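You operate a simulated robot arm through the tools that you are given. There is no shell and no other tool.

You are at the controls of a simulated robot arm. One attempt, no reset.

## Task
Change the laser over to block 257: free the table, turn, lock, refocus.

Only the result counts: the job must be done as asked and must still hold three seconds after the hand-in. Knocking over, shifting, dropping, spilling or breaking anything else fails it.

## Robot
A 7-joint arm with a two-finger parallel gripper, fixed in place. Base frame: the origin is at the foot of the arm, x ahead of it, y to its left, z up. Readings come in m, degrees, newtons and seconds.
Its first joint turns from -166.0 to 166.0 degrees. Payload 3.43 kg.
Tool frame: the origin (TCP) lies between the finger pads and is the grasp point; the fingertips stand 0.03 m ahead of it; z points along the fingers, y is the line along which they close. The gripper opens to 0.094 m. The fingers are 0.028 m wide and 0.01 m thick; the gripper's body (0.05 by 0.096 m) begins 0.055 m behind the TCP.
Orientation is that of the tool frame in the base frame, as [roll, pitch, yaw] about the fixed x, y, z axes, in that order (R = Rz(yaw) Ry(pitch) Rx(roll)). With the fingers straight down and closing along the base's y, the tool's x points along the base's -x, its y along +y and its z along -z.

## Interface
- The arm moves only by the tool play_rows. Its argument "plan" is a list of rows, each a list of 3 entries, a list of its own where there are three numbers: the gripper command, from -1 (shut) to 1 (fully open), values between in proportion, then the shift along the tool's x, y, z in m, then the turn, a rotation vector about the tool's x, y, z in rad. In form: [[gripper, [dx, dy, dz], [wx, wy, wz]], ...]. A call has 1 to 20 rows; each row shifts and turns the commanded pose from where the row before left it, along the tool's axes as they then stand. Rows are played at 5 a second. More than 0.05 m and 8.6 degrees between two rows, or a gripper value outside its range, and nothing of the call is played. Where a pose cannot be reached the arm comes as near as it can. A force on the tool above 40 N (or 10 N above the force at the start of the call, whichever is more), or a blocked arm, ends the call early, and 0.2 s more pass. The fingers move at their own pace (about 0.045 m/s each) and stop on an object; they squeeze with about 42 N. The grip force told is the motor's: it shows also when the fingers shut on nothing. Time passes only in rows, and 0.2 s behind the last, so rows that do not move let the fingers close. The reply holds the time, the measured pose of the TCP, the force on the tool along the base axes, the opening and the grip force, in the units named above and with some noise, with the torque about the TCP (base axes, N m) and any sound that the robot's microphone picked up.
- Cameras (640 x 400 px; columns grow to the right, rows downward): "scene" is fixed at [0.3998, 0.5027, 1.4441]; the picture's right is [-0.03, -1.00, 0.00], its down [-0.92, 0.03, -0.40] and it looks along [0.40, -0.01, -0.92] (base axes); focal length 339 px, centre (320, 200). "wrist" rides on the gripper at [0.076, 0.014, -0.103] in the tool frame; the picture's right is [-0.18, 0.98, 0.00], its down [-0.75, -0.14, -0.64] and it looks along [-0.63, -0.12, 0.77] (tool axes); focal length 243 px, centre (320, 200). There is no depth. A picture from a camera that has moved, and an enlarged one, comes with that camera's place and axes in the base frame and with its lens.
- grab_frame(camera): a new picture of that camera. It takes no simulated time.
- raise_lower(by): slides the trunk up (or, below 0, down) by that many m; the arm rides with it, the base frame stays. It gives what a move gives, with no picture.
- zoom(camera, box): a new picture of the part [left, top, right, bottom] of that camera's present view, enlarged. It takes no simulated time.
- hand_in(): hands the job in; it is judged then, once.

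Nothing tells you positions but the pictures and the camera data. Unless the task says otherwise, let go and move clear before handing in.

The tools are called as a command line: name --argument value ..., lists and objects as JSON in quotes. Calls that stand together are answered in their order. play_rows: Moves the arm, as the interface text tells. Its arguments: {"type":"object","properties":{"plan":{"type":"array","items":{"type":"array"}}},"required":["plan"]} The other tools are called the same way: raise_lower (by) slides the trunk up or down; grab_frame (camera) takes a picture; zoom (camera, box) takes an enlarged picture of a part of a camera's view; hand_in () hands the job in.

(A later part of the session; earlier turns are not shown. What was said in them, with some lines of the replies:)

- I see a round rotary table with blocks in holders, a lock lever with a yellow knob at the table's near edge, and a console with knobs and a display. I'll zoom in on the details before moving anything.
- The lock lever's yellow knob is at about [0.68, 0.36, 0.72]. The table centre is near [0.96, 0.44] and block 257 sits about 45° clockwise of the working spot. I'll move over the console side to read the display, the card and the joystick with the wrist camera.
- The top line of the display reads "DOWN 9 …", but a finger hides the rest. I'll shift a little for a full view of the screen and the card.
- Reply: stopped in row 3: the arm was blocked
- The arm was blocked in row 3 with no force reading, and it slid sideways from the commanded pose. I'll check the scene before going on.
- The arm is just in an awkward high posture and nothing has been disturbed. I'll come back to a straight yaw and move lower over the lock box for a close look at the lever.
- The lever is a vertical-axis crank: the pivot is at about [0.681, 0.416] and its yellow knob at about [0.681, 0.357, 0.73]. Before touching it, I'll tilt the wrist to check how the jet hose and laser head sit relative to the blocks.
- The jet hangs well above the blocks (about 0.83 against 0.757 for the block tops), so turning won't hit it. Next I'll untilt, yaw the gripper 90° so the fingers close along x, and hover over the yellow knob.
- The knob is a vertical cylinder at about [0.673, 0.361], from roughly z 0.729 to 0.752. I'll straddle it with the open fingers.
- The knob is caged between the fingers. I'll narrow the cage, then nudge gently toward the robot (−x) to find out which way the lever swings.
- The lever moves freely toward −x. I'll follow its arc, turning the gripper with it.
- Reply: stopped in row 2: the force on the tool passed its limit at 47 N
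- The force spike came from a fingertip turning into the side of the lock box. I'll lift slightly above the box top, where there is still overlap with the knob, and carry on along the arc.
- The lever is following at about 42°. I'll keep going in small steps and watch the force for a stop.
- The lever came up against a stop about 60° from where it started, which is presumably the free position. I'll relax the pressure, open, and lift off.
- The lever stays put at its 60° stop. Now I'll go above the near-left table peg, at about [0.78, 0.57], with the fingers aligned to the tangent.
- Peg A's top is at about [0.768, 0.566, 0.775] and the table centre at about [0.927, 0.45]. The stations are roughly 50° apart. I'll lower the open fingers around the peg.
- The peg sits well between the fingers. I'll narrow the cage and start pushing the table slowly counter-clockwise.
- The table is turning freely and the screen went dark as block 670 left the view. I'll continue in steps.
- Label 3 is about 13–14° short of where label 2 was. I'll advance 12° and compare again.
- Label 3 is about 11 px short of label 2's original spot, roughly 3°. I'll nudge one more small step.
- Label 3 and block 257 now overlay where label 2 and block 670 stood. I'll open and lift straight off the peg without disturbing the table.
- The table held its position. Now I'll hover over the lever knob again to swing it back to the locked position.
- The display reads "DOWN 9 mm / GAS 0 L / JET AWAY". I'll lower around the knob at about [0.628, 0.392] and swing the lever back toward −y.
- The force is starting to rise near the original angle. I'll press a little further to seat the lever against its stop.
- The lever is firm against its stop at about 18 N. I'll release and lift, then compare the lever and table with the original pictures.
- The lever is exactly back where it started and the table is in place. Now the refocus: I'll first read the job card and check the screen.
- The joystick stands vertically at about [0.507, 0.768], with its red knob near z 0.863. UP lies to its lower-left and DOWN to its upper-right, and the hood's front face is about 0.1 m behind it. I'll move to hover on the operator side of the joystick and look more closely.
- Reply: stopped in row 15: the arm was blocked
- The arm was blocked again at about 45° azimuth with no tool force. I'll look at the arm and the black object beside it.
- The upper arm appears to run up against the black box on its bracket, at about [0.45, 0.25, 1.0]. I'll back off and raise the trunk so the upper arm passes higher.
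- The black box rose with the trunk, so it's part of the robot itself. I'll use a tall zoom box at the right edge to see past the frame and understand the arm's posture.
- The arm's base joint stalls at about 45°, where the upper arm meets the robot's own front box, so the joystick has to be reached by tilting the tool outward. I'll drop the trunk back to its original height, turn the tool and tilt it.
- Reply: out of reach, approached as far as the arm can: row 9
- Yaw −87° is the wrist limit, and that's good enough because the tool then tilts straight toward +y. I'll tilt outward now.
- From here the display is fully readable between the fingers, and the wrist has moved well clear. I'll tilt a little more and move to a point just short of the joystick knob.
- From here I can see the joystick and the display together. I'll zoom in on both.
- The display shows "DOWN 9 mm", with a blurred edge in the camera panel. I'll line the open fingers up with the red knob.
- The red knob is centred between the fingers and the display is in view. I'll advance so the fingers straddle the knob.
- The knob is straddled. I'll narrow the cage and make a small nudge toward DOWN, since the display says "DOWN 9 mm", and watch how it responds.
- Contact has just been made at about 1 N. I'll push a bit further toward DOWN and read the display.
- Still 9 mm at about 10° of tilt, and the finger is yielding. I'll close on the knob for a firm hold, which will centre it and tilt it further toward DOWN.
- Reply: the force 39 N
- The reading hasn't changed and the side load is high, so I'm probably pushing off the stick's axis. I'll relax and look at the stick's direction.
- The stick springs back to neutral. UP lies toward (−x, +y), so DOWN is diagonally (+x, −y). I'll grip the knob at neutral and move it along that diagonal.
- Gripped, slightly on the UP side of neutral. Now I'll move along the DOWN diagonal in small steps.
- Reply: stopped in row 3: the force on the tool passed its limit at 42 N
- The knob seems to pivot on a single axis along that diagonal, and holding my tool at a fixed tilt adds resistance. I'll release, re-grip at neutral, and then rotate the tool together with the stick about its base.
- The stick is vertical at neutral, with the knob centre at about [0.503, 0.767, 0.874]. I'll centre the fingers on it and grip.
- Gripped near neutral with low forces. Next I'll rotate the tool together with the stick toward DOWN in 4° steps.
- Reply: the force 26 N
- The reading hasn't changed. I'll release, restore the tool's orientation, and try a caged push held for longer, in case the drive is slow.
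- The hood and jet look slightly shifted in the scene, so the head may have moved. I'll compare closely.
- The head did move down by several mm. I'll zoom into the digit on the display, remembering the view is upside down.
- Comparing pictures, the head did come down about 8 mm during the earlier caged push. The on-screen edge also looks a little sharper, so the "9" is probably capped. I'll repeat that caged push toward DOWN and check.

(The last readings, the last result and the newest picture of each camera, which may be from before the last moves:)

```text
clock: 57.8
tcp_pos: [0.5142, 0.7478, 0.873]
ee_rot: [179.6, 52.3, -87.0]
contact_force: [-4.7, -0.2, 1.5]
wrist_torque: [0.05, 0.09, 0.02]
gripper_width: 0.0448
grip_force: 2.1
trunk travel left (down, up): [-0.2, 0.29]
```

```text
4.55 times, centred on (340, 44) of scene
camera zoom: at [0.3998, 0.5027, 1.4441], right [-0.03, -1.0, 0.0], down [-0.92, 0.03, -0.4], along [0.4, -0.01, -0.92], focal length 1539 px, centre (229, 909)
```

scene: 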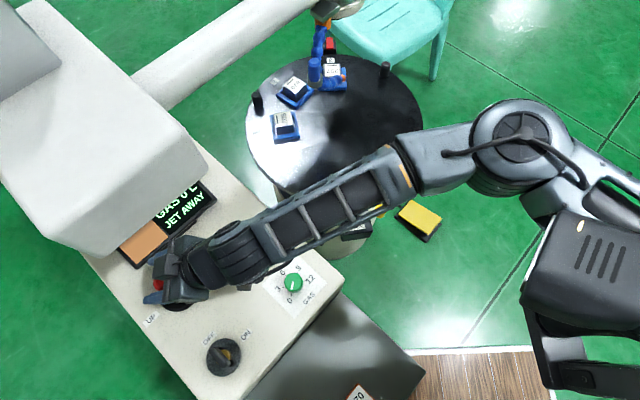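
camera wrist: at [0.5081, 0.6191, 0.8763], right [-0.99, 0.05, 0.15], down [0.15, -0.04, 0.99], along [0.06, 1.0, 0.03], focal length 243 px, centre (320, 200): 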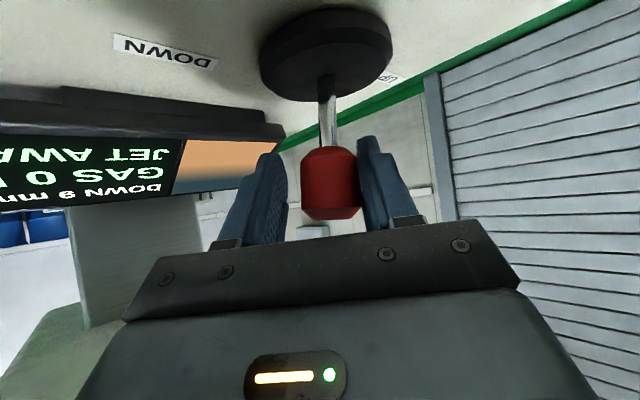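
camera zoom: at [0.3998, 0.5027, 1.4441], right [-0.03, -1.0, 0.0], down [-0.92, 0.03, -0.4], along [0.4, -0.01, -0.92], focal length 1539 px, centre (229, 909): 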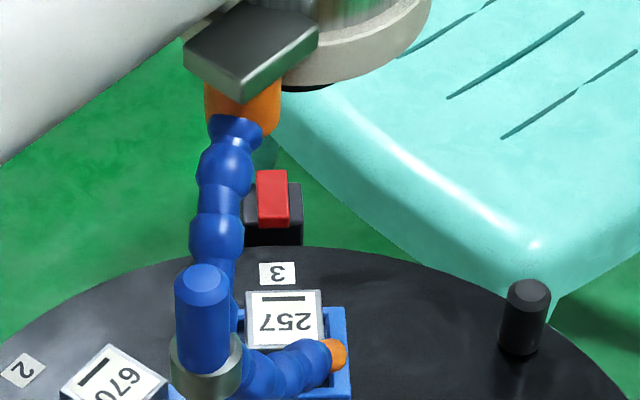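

play_rows --plan '[[-0.1, [0.0036, -0.0075, -0.0047], [0, 0, 0]]]'

zoom --camera "wrist" --box '[0, 90, 280, 215]'

zoom --camera "scene" --box '[270, 0, 410, 88]'

```text
clock: 58.2
tcp_pos: [0.5237, 0.7416, 0.872]
ee_rot: [179.6, 52.1, -86.9]
contact_force: [-10.2, -2.2, -1.1]
wrist_torque: [0.13, 0.13, 0.04]
gripper_width: 0.0484
grip_force: 5.8
trunk travel left (down, up): [-0.2, 0.29]
```

```text
2.29 times, centred on (140, 152) of wrist
camera zoom: at [0.5161, 0.613, 0.8757], right [-0.99, 0.05, 0.15], down [0.15, -0.04, 0.99], along [0.06, 1.0, 0.03], focal length 555 px, centre (731, 309)
```

zoom: 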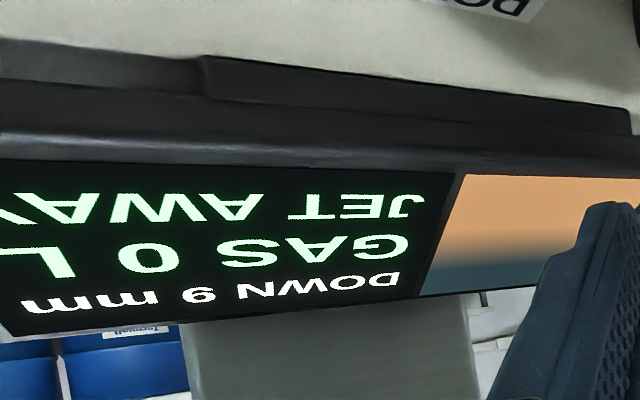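

```text
4.55 times, centred on (340, 44) of scene
camera zoom: at [0.3998, 0.5027, 1.4441], right [-0.03, -1.0, 0.0], down [-0.92, 0.03, -0.4], along [0.4, -0.01, -0.92], focal length 1539 px, centre (229, 909)
```

zoom: 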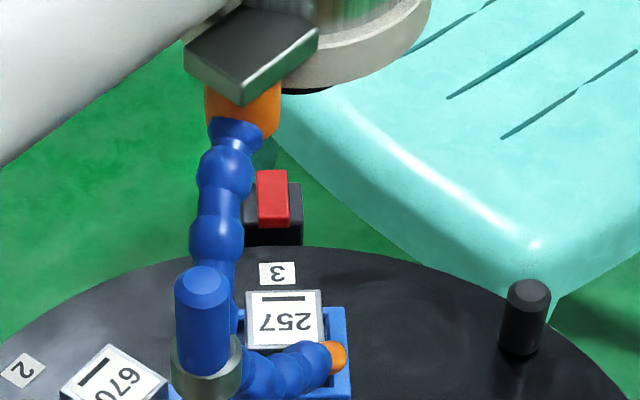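

It's moving again at this tilt. I'll hold for a moment.

play_rows --plan '[[-0.1, [0, 0, 0], [0, 0, 0]], [-0.1, [0, 0, 0], [0, 0, 0]]]'

zoom --camera "wrist" --box '[0, 90, 280, 215]'

zoom --camera "scene" --box '[270, 0, 410, 88]'

```text
clock: 58.8
tcp_pos: [0.5247, 0.7414, 0.8736]
ee_rot: [179.6, 52.2, -86.9]
contact_force: [-12.8, -3.9, -1.8]
wrist_torque: [0.12, 0.14, 0.08]
gripper_width: 0.0498
grip_force: 6.7
trunk travel left (down, up): [-0.2, 0.29]
```

```text
2.29 times, centred on (140, 152) of wrist
camera zoom: at [0.517, 0.6128, 0.8757], right [-0.99, 0.06, 0.15], down [0.15, -0.04, 0.99], along [0.06, 1.0, 0.03], focal length 555 px, centre (731, 309)
```

zoom: 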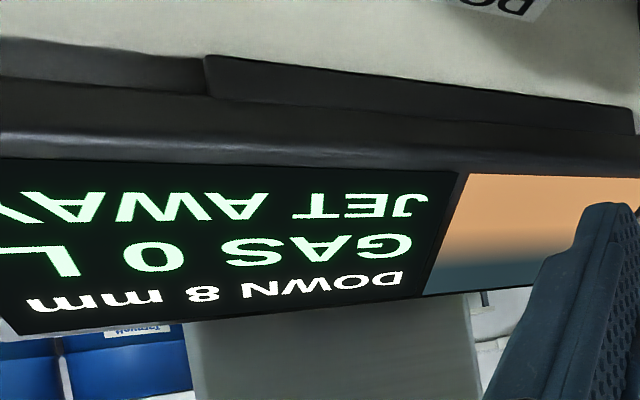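

```text
4.55 times, centred on (340, 44) of scene
camera zoom: at [0.3998, 0.5027, 1.4441], right [-0.03, -1.0, 0.0], down [-0.92, 0.03, -0.4], along [0.4, -0.01, -0.92], focal length 1539 px, centre (229, 909)
```

zoom: 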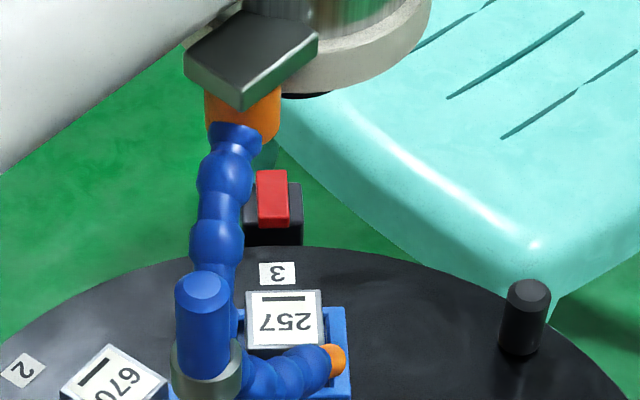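

Now it reads "DOWN 8 mm", so this is the right direction and the reading is live below 9. I'll continue in short holds.

play_rows --plan '[[-0.1, [0, 0, 0], [0, 0, 0]]]'

zoom --camera "wrist" --box '[0, 90, 280, 215]'

```text
clock: 59.2
tcp_pos: [0.5244, 0.7405, 0.8727]
ee_rot: [179.7, 52.2, -87.1]
contact_force: [-13.8, -4.5, -3.5]
wrist_torque: [0.09, 0.13, 0.09]
gripper_width: 0.05
grip_force: 7.0
trunk travel left (down, up): [-0.2, 0.29]
```

```text
2.29 times, centred on (140, 152) of wrist
camera zoom: at [0.5172, 0.6128, 0.8758], right [-0.99, 0.06, 0.15], down [0.15, -0.04, 0.99], along [0.06, 1.0, 0.03], focal length 555 px, centre (731, 309)
```

zoom: 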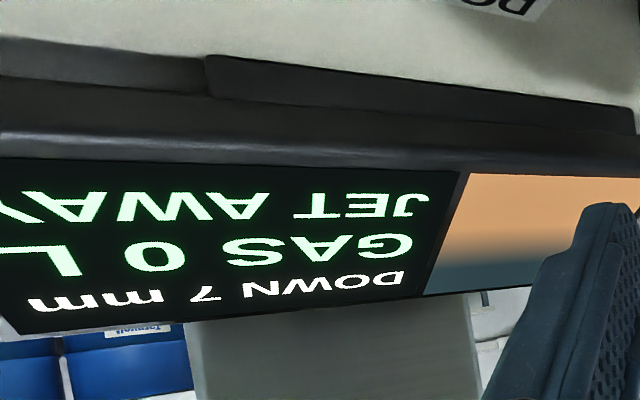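

play_rows --plan '[[-0.1, [0, 0, 0], [0, 0, 0]]]'

zoom --camera "wrist" --box '[0, 90, 280, 215]'

```text
clock: 59.6
tcp_pos: [0.5237, 0.7408, 0.873]
ee_rot: [179.7, 52.1, -87.0]
contact_force: [-14.5, -5.2, -3.7]
wrist_torque: [0.08, 0.12, 0.08]
gripper_width: 0.0504
grip_force: 7.5
trunk travel left (down, up): [-0.2, 0.29]
```

```text
2.29 times, centred on (140, 152) of wrist
camera zoom: at [0.5173, 0.6128, 0.8758], right [-0.99, 0.06, 0.15], down [0.15, -0.04, 0.99], along [0.06, 1.0, 0.03], focal length 555 px, centre (731, 309)
```

zoom: 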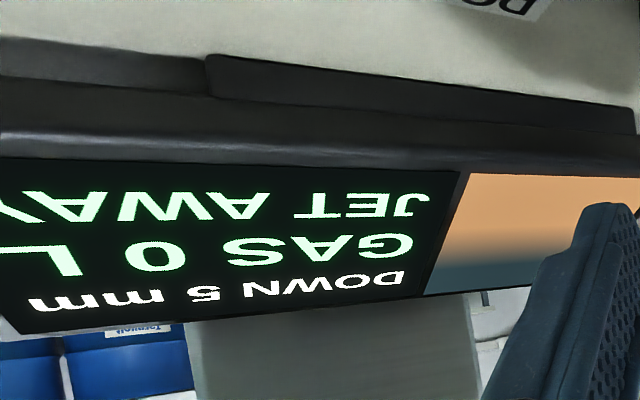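

5 mm now, moving at roughly 4–5 mm/s. One more short hold.

play_rows --plan '[[-0.1, [0, 0, 0], [0, 0, 0]]]'

zoom --camera "wrist" --box '[0, 90, 280, 215]'

```text
clock: 60.0
tcp_pos: [0.5246, 0.7417, 0.8729]
ee_rot: [179.6, 52.2, -87.1]
contact_force: [-14.2, -5.7, -4.2]
wrist_torque: [0.06, 0.09, 0.13]
gripper_width: 0.0504
grip_force: 6.9
trunk travel left (down, up): [-0.2, 0.29]
```

```text
2.29 times, centred on (140, 152) of wrist
camera zoom: at [0.5174, 0.6128, 0.8758], right [-0.99, 0.06, 0.15], down [0.15, -0.04, 0.99], along [0.06, 1.0, 0.03], focal length 555 px, centre (731, 309)
```

zoom: 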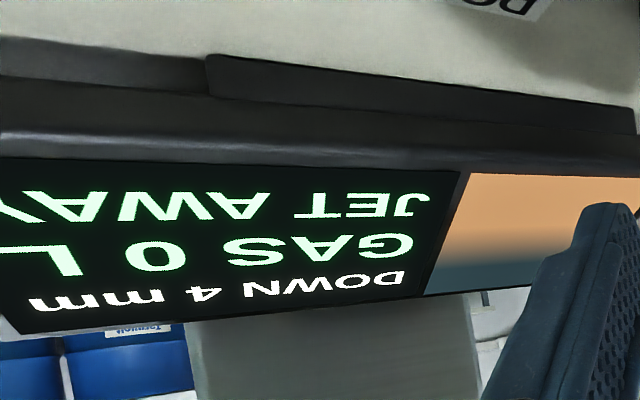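

play_rows --plan '[[-0.1, [0, 0, 0], [0, 0, 0]]]'

zoom --camera "wrist" --box '[0, 90, 280, 215]'

```text
clock: 60.4
tcp_pos: [0.5236, 0.7412, 0.8724]
ee_rot: [179.7, 52.2, -87.0]
contact_force: [-13.5, -7.4, -5.1]
wrist_torque: [-0.02, 0.07, 0.15]
gripper_width: 0.0505
grip_force: 6.8
trunk travel left (down, up): [-0.2, 0.29]
```

```text
2.29 times, centred on (140, 152) of wrist
camera zoom: at [0.5174, 0.6128, 0.8758], right [-0.99, 0.06, 0.15], down [0.15, -0.04, 0.99], along [0.06, 1.0, 0.03], focal length 555 px, centre (731, 309)
```

zoom: 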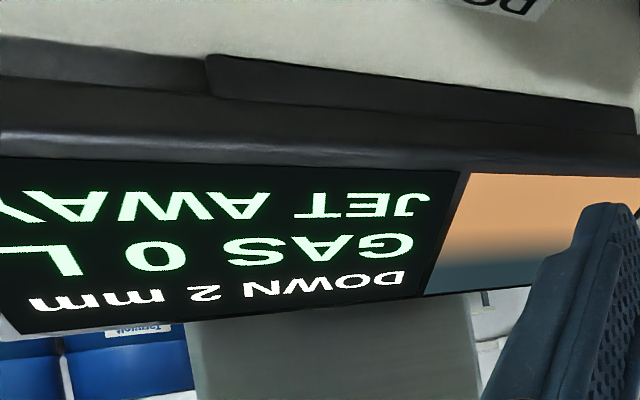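

2 mm left. I'll ease the stick back below its threshold and read the display.

play_rows --plan '[[-0.1, [-0.0036, 0.0095, 0.0047], [0, 0, 0]]]'

zoom --camera "wrist" --box '[0, 90, 280, 215]'

grab_frame --camera "wrist"

```text
clock: 60.8
tcp_pos: [0.5155, 0.7471, 0.8741]
ee_rot: [179.9, 52.3, -87.0]
contact_force: [-5.4, -3.7, 2.7]
wrist_torque: [-0.11, 0.09, 0.08]
gripper_width: 0.0459
grip_force: 2.9
trunk travel left (down, up): [-0.2, 0.29]
```

```text
2.29 times, centred on (140, 152) of wrist
camera zoom: at [0.5097, 0.6184, 0.8776], right [-0.99, 0.06, 0.15], down [0.14, -0.04, 0.99], along [0.06, 1.0, 0.03], focal length 555 px, centre (731, 309)
```

zoom: 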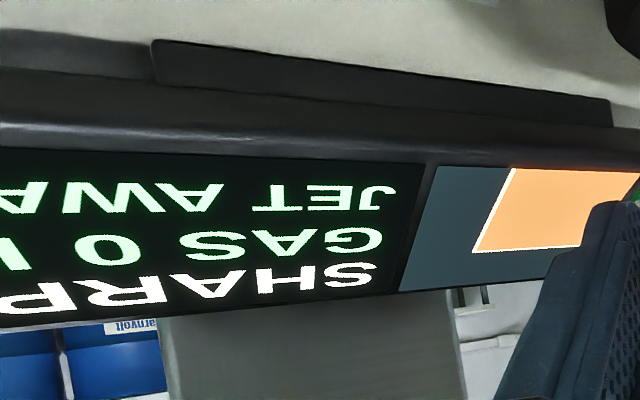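

```text
taken
camera wrist: at [0.5097, 0.6184, 0.8776], right [-0.99, 0.06, 0.15], down [0.14, -0.04, 0.99], along [0.06, 1.0, 0.03], focal length 243 px, centre (320, 200)
```

wrist: 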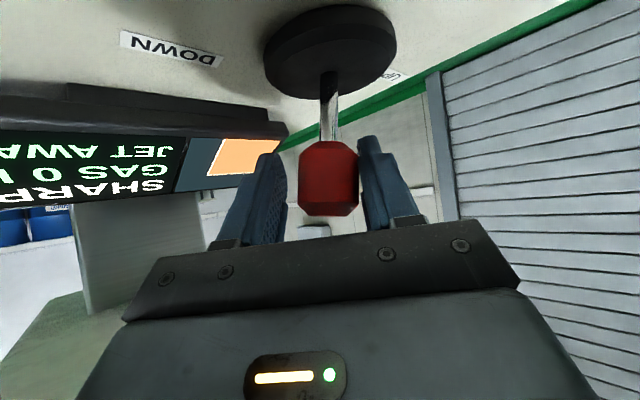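

The display says SHARP and the image edge is crisp. I'll open the fingers, centre them and withdraw without touching the stick.

play_rows --plan '[[0.38, [0, 0.002, 0], [0, 0, 0]], [0.38, [0, 0.004, 0], [0, 0, 0]], [0.38, [0, 0.0035, 0], [0, 0, 0]], [0.38, [0, 0, -0.03], [0, 0, 0]], [0.38, [0, 0, -0.035], [0, 0, 0]], [0.38, [0, 0, -0.035], [0, 0, 0]]]'

grab_frame --camera "wrist"

zoom --camera "wrist" --box '[0, 40, 300, 190]'

grab_frame --camera "scene"

```text
clock: 62.2
tcp_pos: [0.5106, 0.6668, 0.9322]
ee_rot: [179.7, 52.2, -86.9]
contact_force: [-0.5, 0.0, 0.5]
wrist_torque: [0.0, 0.0, 0.02]
gripper_width: 0.0648
grip_force: 0.0
trunk travel left (down, up): [-0.2, 0.29]
```

```text
taken
camera wrist: at [0.5032, 0.5388, 0.9356], right [-0.99, 0.06, 0.15], down [0.15, -0.04, 0.99], along [0.06, 1.0, 0.03], focal length 243 px, centre (320, 200)
```

wrist: 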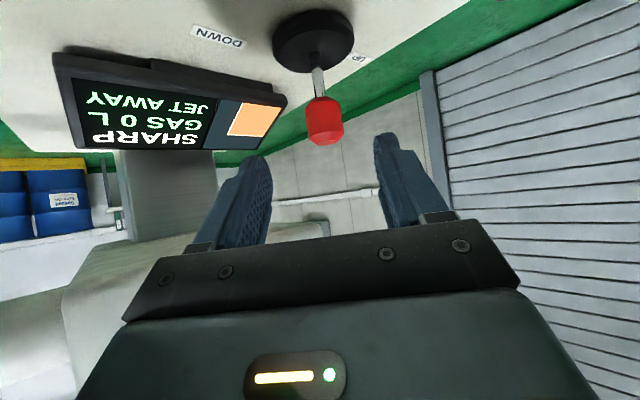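

```text
2.13 times, centred on (150, 115) of wrist
camera zoom: at [0.5032, 0.5388, 0.9356], right [-0.99, 0.06, 0.15], down [0.15, -0.04, 0.99], along [0.06, 1.0, 0.03], focal length 518 px, centre (683, 381)
```

zoom: 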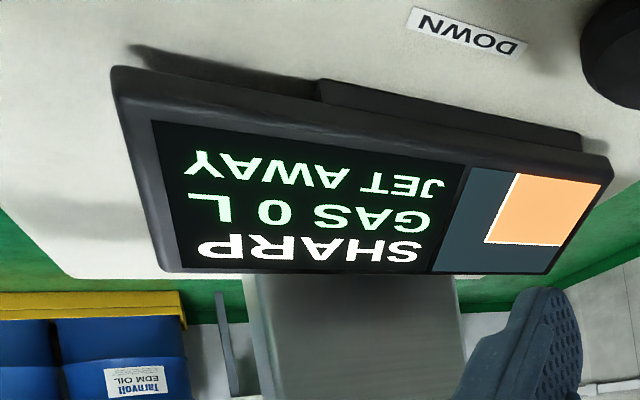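

```text
taken
```

scene: 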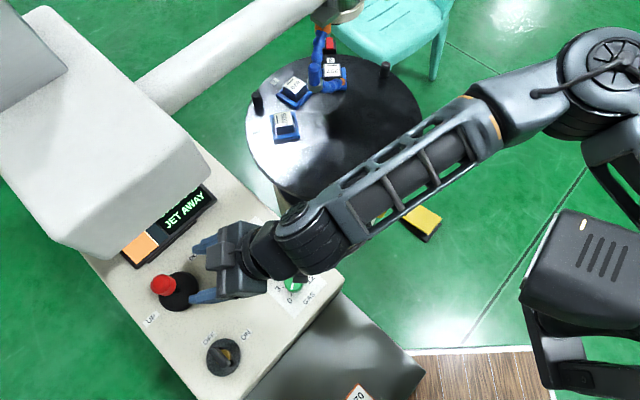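

The display holds at SHARP and the stick is back upright. I'll back the arm away to a clear position and run final checks.

play_rows --plan '[[0.38, [0.0093, -0.0146, -0.0316], [0, 0, 0]], [0.38, [0.0093, -0.0146, -0.0316], [0, 0, 0]], [0.38, [0.0093, -0.0146, -0.0316], [0, 0, 0]], [0.38, [0.0093, -0.0146, -0.0316], [0, 0, 0]], [0.38, [0.0093, -0.0146, -0.0316], [0, 0, 0]]]'

grab_frame --camera "scene"

zoom --camera "scene" --box '[270, 0, 410, 88]'

grab_frame --camera "wrist"

zoom --camera "wrist" --box '[160, 60, 400, 210]'

```text
clock: 63.4
tcp_pos: [0.5907, 0.5196, 0.9941]
ee_rot: [179.7, 52.2, -86.9]
contact_force: [0.1, 0.9, 0.4]
wrist_torque: [0.0, 0.0, 0.01]
gripper_width: 0.0648
grip_force: 0.0
trunk travel left (down, up): [-0.2, 0.29]
```

```text
taken
```

scene: 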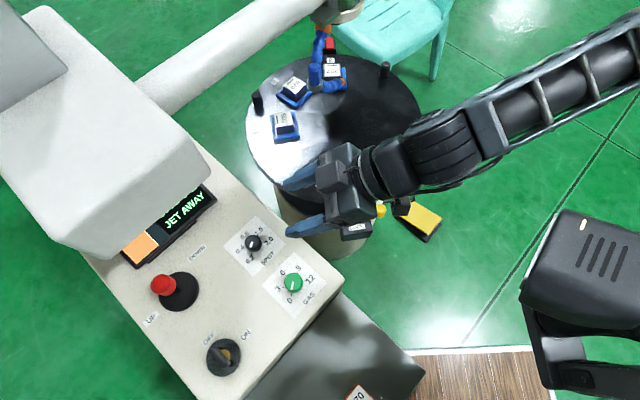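

```text
4.55 times, centred on (340, 44) of scene
camera zoom: at [0.3998, 0.5027, 1.4441], right [-0.03, -1.0, 0.0], down [-0.92, 0.03, -0.4], along [0.4, -0.01, -0.92], focal length 1539 px, centre (229, 909)
```

zoom: 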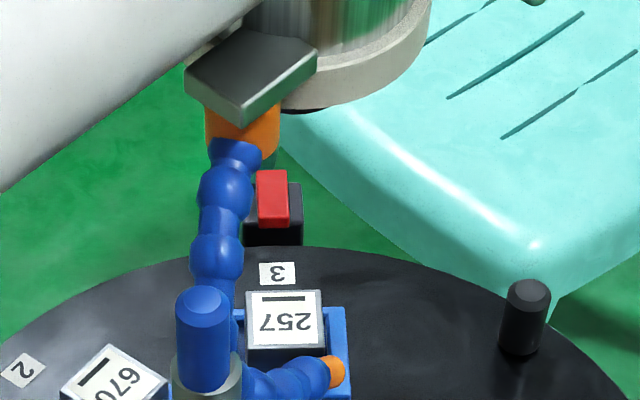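

```text
taken
camera wrist: at [0.5837, 0.391, 0.9965], right [-0.99, 0.06, 0.15], down [0.15, -0.04, 0.99], along [0.06, 1.0, 0.03], focal length 243 px, centre (320, 200)
```

wrist: 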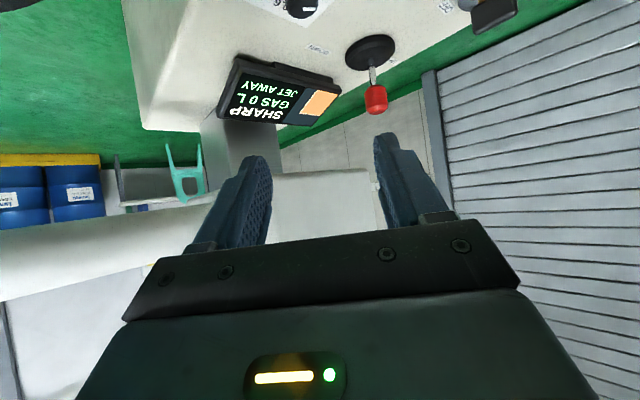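

```text
2.67 times, centred on (280, 135) of wrist
camera zoom: at [0.5837, 0.391, 0.9965], right [-0.99, 0.06, 0.15], down [0.15, -0.04, 0.99], along [0.06, 1.0, 0.03], focal length 647 px, centre (427, 373)
```

zoom: 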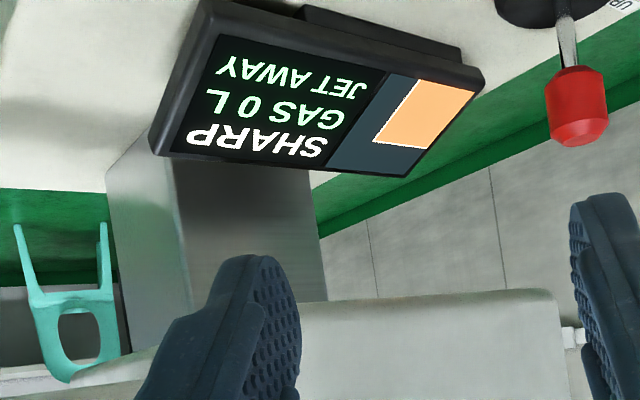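

play_rows --plan '[[0.38, [0.01, -0.01, -0.035], [0, 0, 0]], [0.38, [0.01, -0.01, -0.035], [0, 0, 0]], [0.38, [0, 0, 0], [0, 0.13, 0]], [0.38, [0, 0, 0], [0, 0.13, 0]], [0.38, [0, 0, -0.02], [0, 0.13, 0]], [0.38, [0, 0, -0.02], [0, 0.13, 0]]]'

grab_frame --camera "scene"

zoom --camera "scene" --box '[300, 160, 460, 260]'

grab_frame --camera "wrist"

```text
clock: 64.8
tcp_pos: [0.6178, 0.4299, 1.0555]
ee_rot: [179.9, 22.3, -86.7]
contact_force: [1.1, 0.6, -1.1]
wrist_torque: [0.0, -0.02, 0.0]
gripper_width: 0.0649
grip_force: 0.0
trunk travel left (down, up): [-0.2, 0.29]
```

```text
taken
```

scene: 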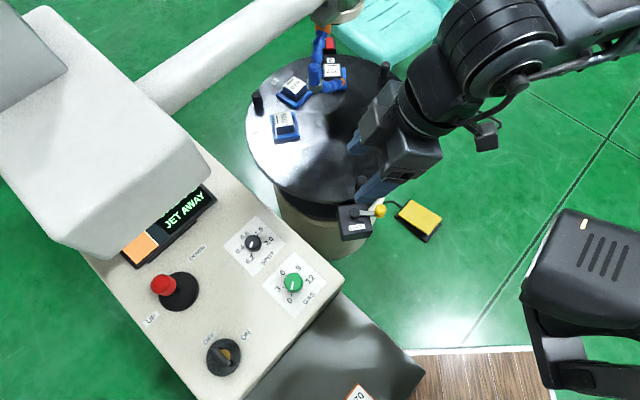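

```text
4.00 times, centred on (380, 210) of scene
camera zoom: at [0.3998, 0.5027, 1.4441], right [-0.03, -1.0, 0.0], down [-0.92, 0.03, -0.4], along [0.4, -0.01, -0.92], focal length 1354 px, centre (80, 160)
```

zoom: 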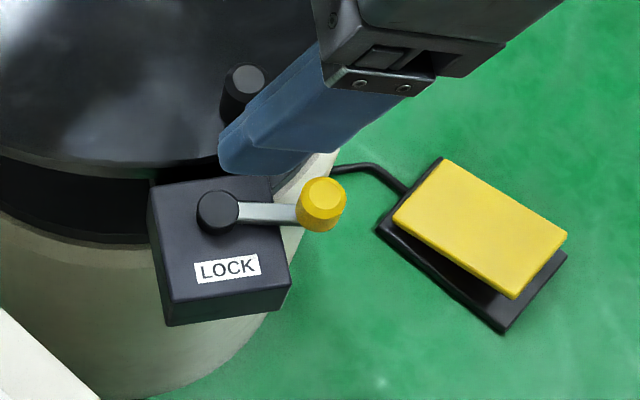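

```text
taken
camera wrist: at [0.6093, 0.3196, 1.1216], right [-0.99, 0.11, 0.07], down [0.12, 0.46, 0.88], along [0.07, 0.88, -0.47], focal length 243 px, centre (320, 200)
```

wrist: 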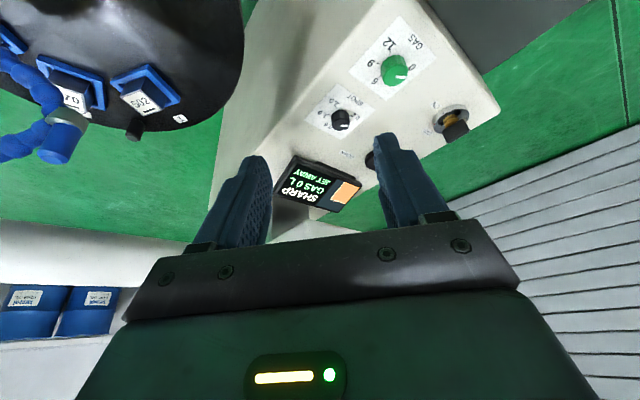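

Block 257 is at the working station, the lever is back in its original locked position, and the display holds at SHARP. The gas, spot, key and jet settings are untouched and the arm is clear, so I'm handing in.

hand_in

```text
The job is handed in.
```

The laser is changed over to block 257. The table was freed, turned and locked again, and the laser is refocused. I've handed the job in, but no verdict came back.

- **Table:** I freed the lock lever and turned the table about 50° by its peg. Block 257 and label 3 now line up in the camera with where block 670 and label 2 were, and 670 and 502 are still in their holders.
- **Lock:** The lever went firmly back to the position it started in. I took that as locked and did not push on the table to test it.
- **Focus:** I brought the head down with the joystick until the display changed from "DOWN 9 mm" to "SHARP". It still read SHARP after I let go and moved clear.
- **Left alone:** The gas and spot knobs, the key, the jet and the foot pedal are as I found them. The job card on the console is for job 670, so I did not apply its settings.

While reaching, the arm stalled twice with no force on the tool. The cause appears to be the upper arm meeting the robot's own front box. A fingertip also brushed the lock box once; nothing moved.
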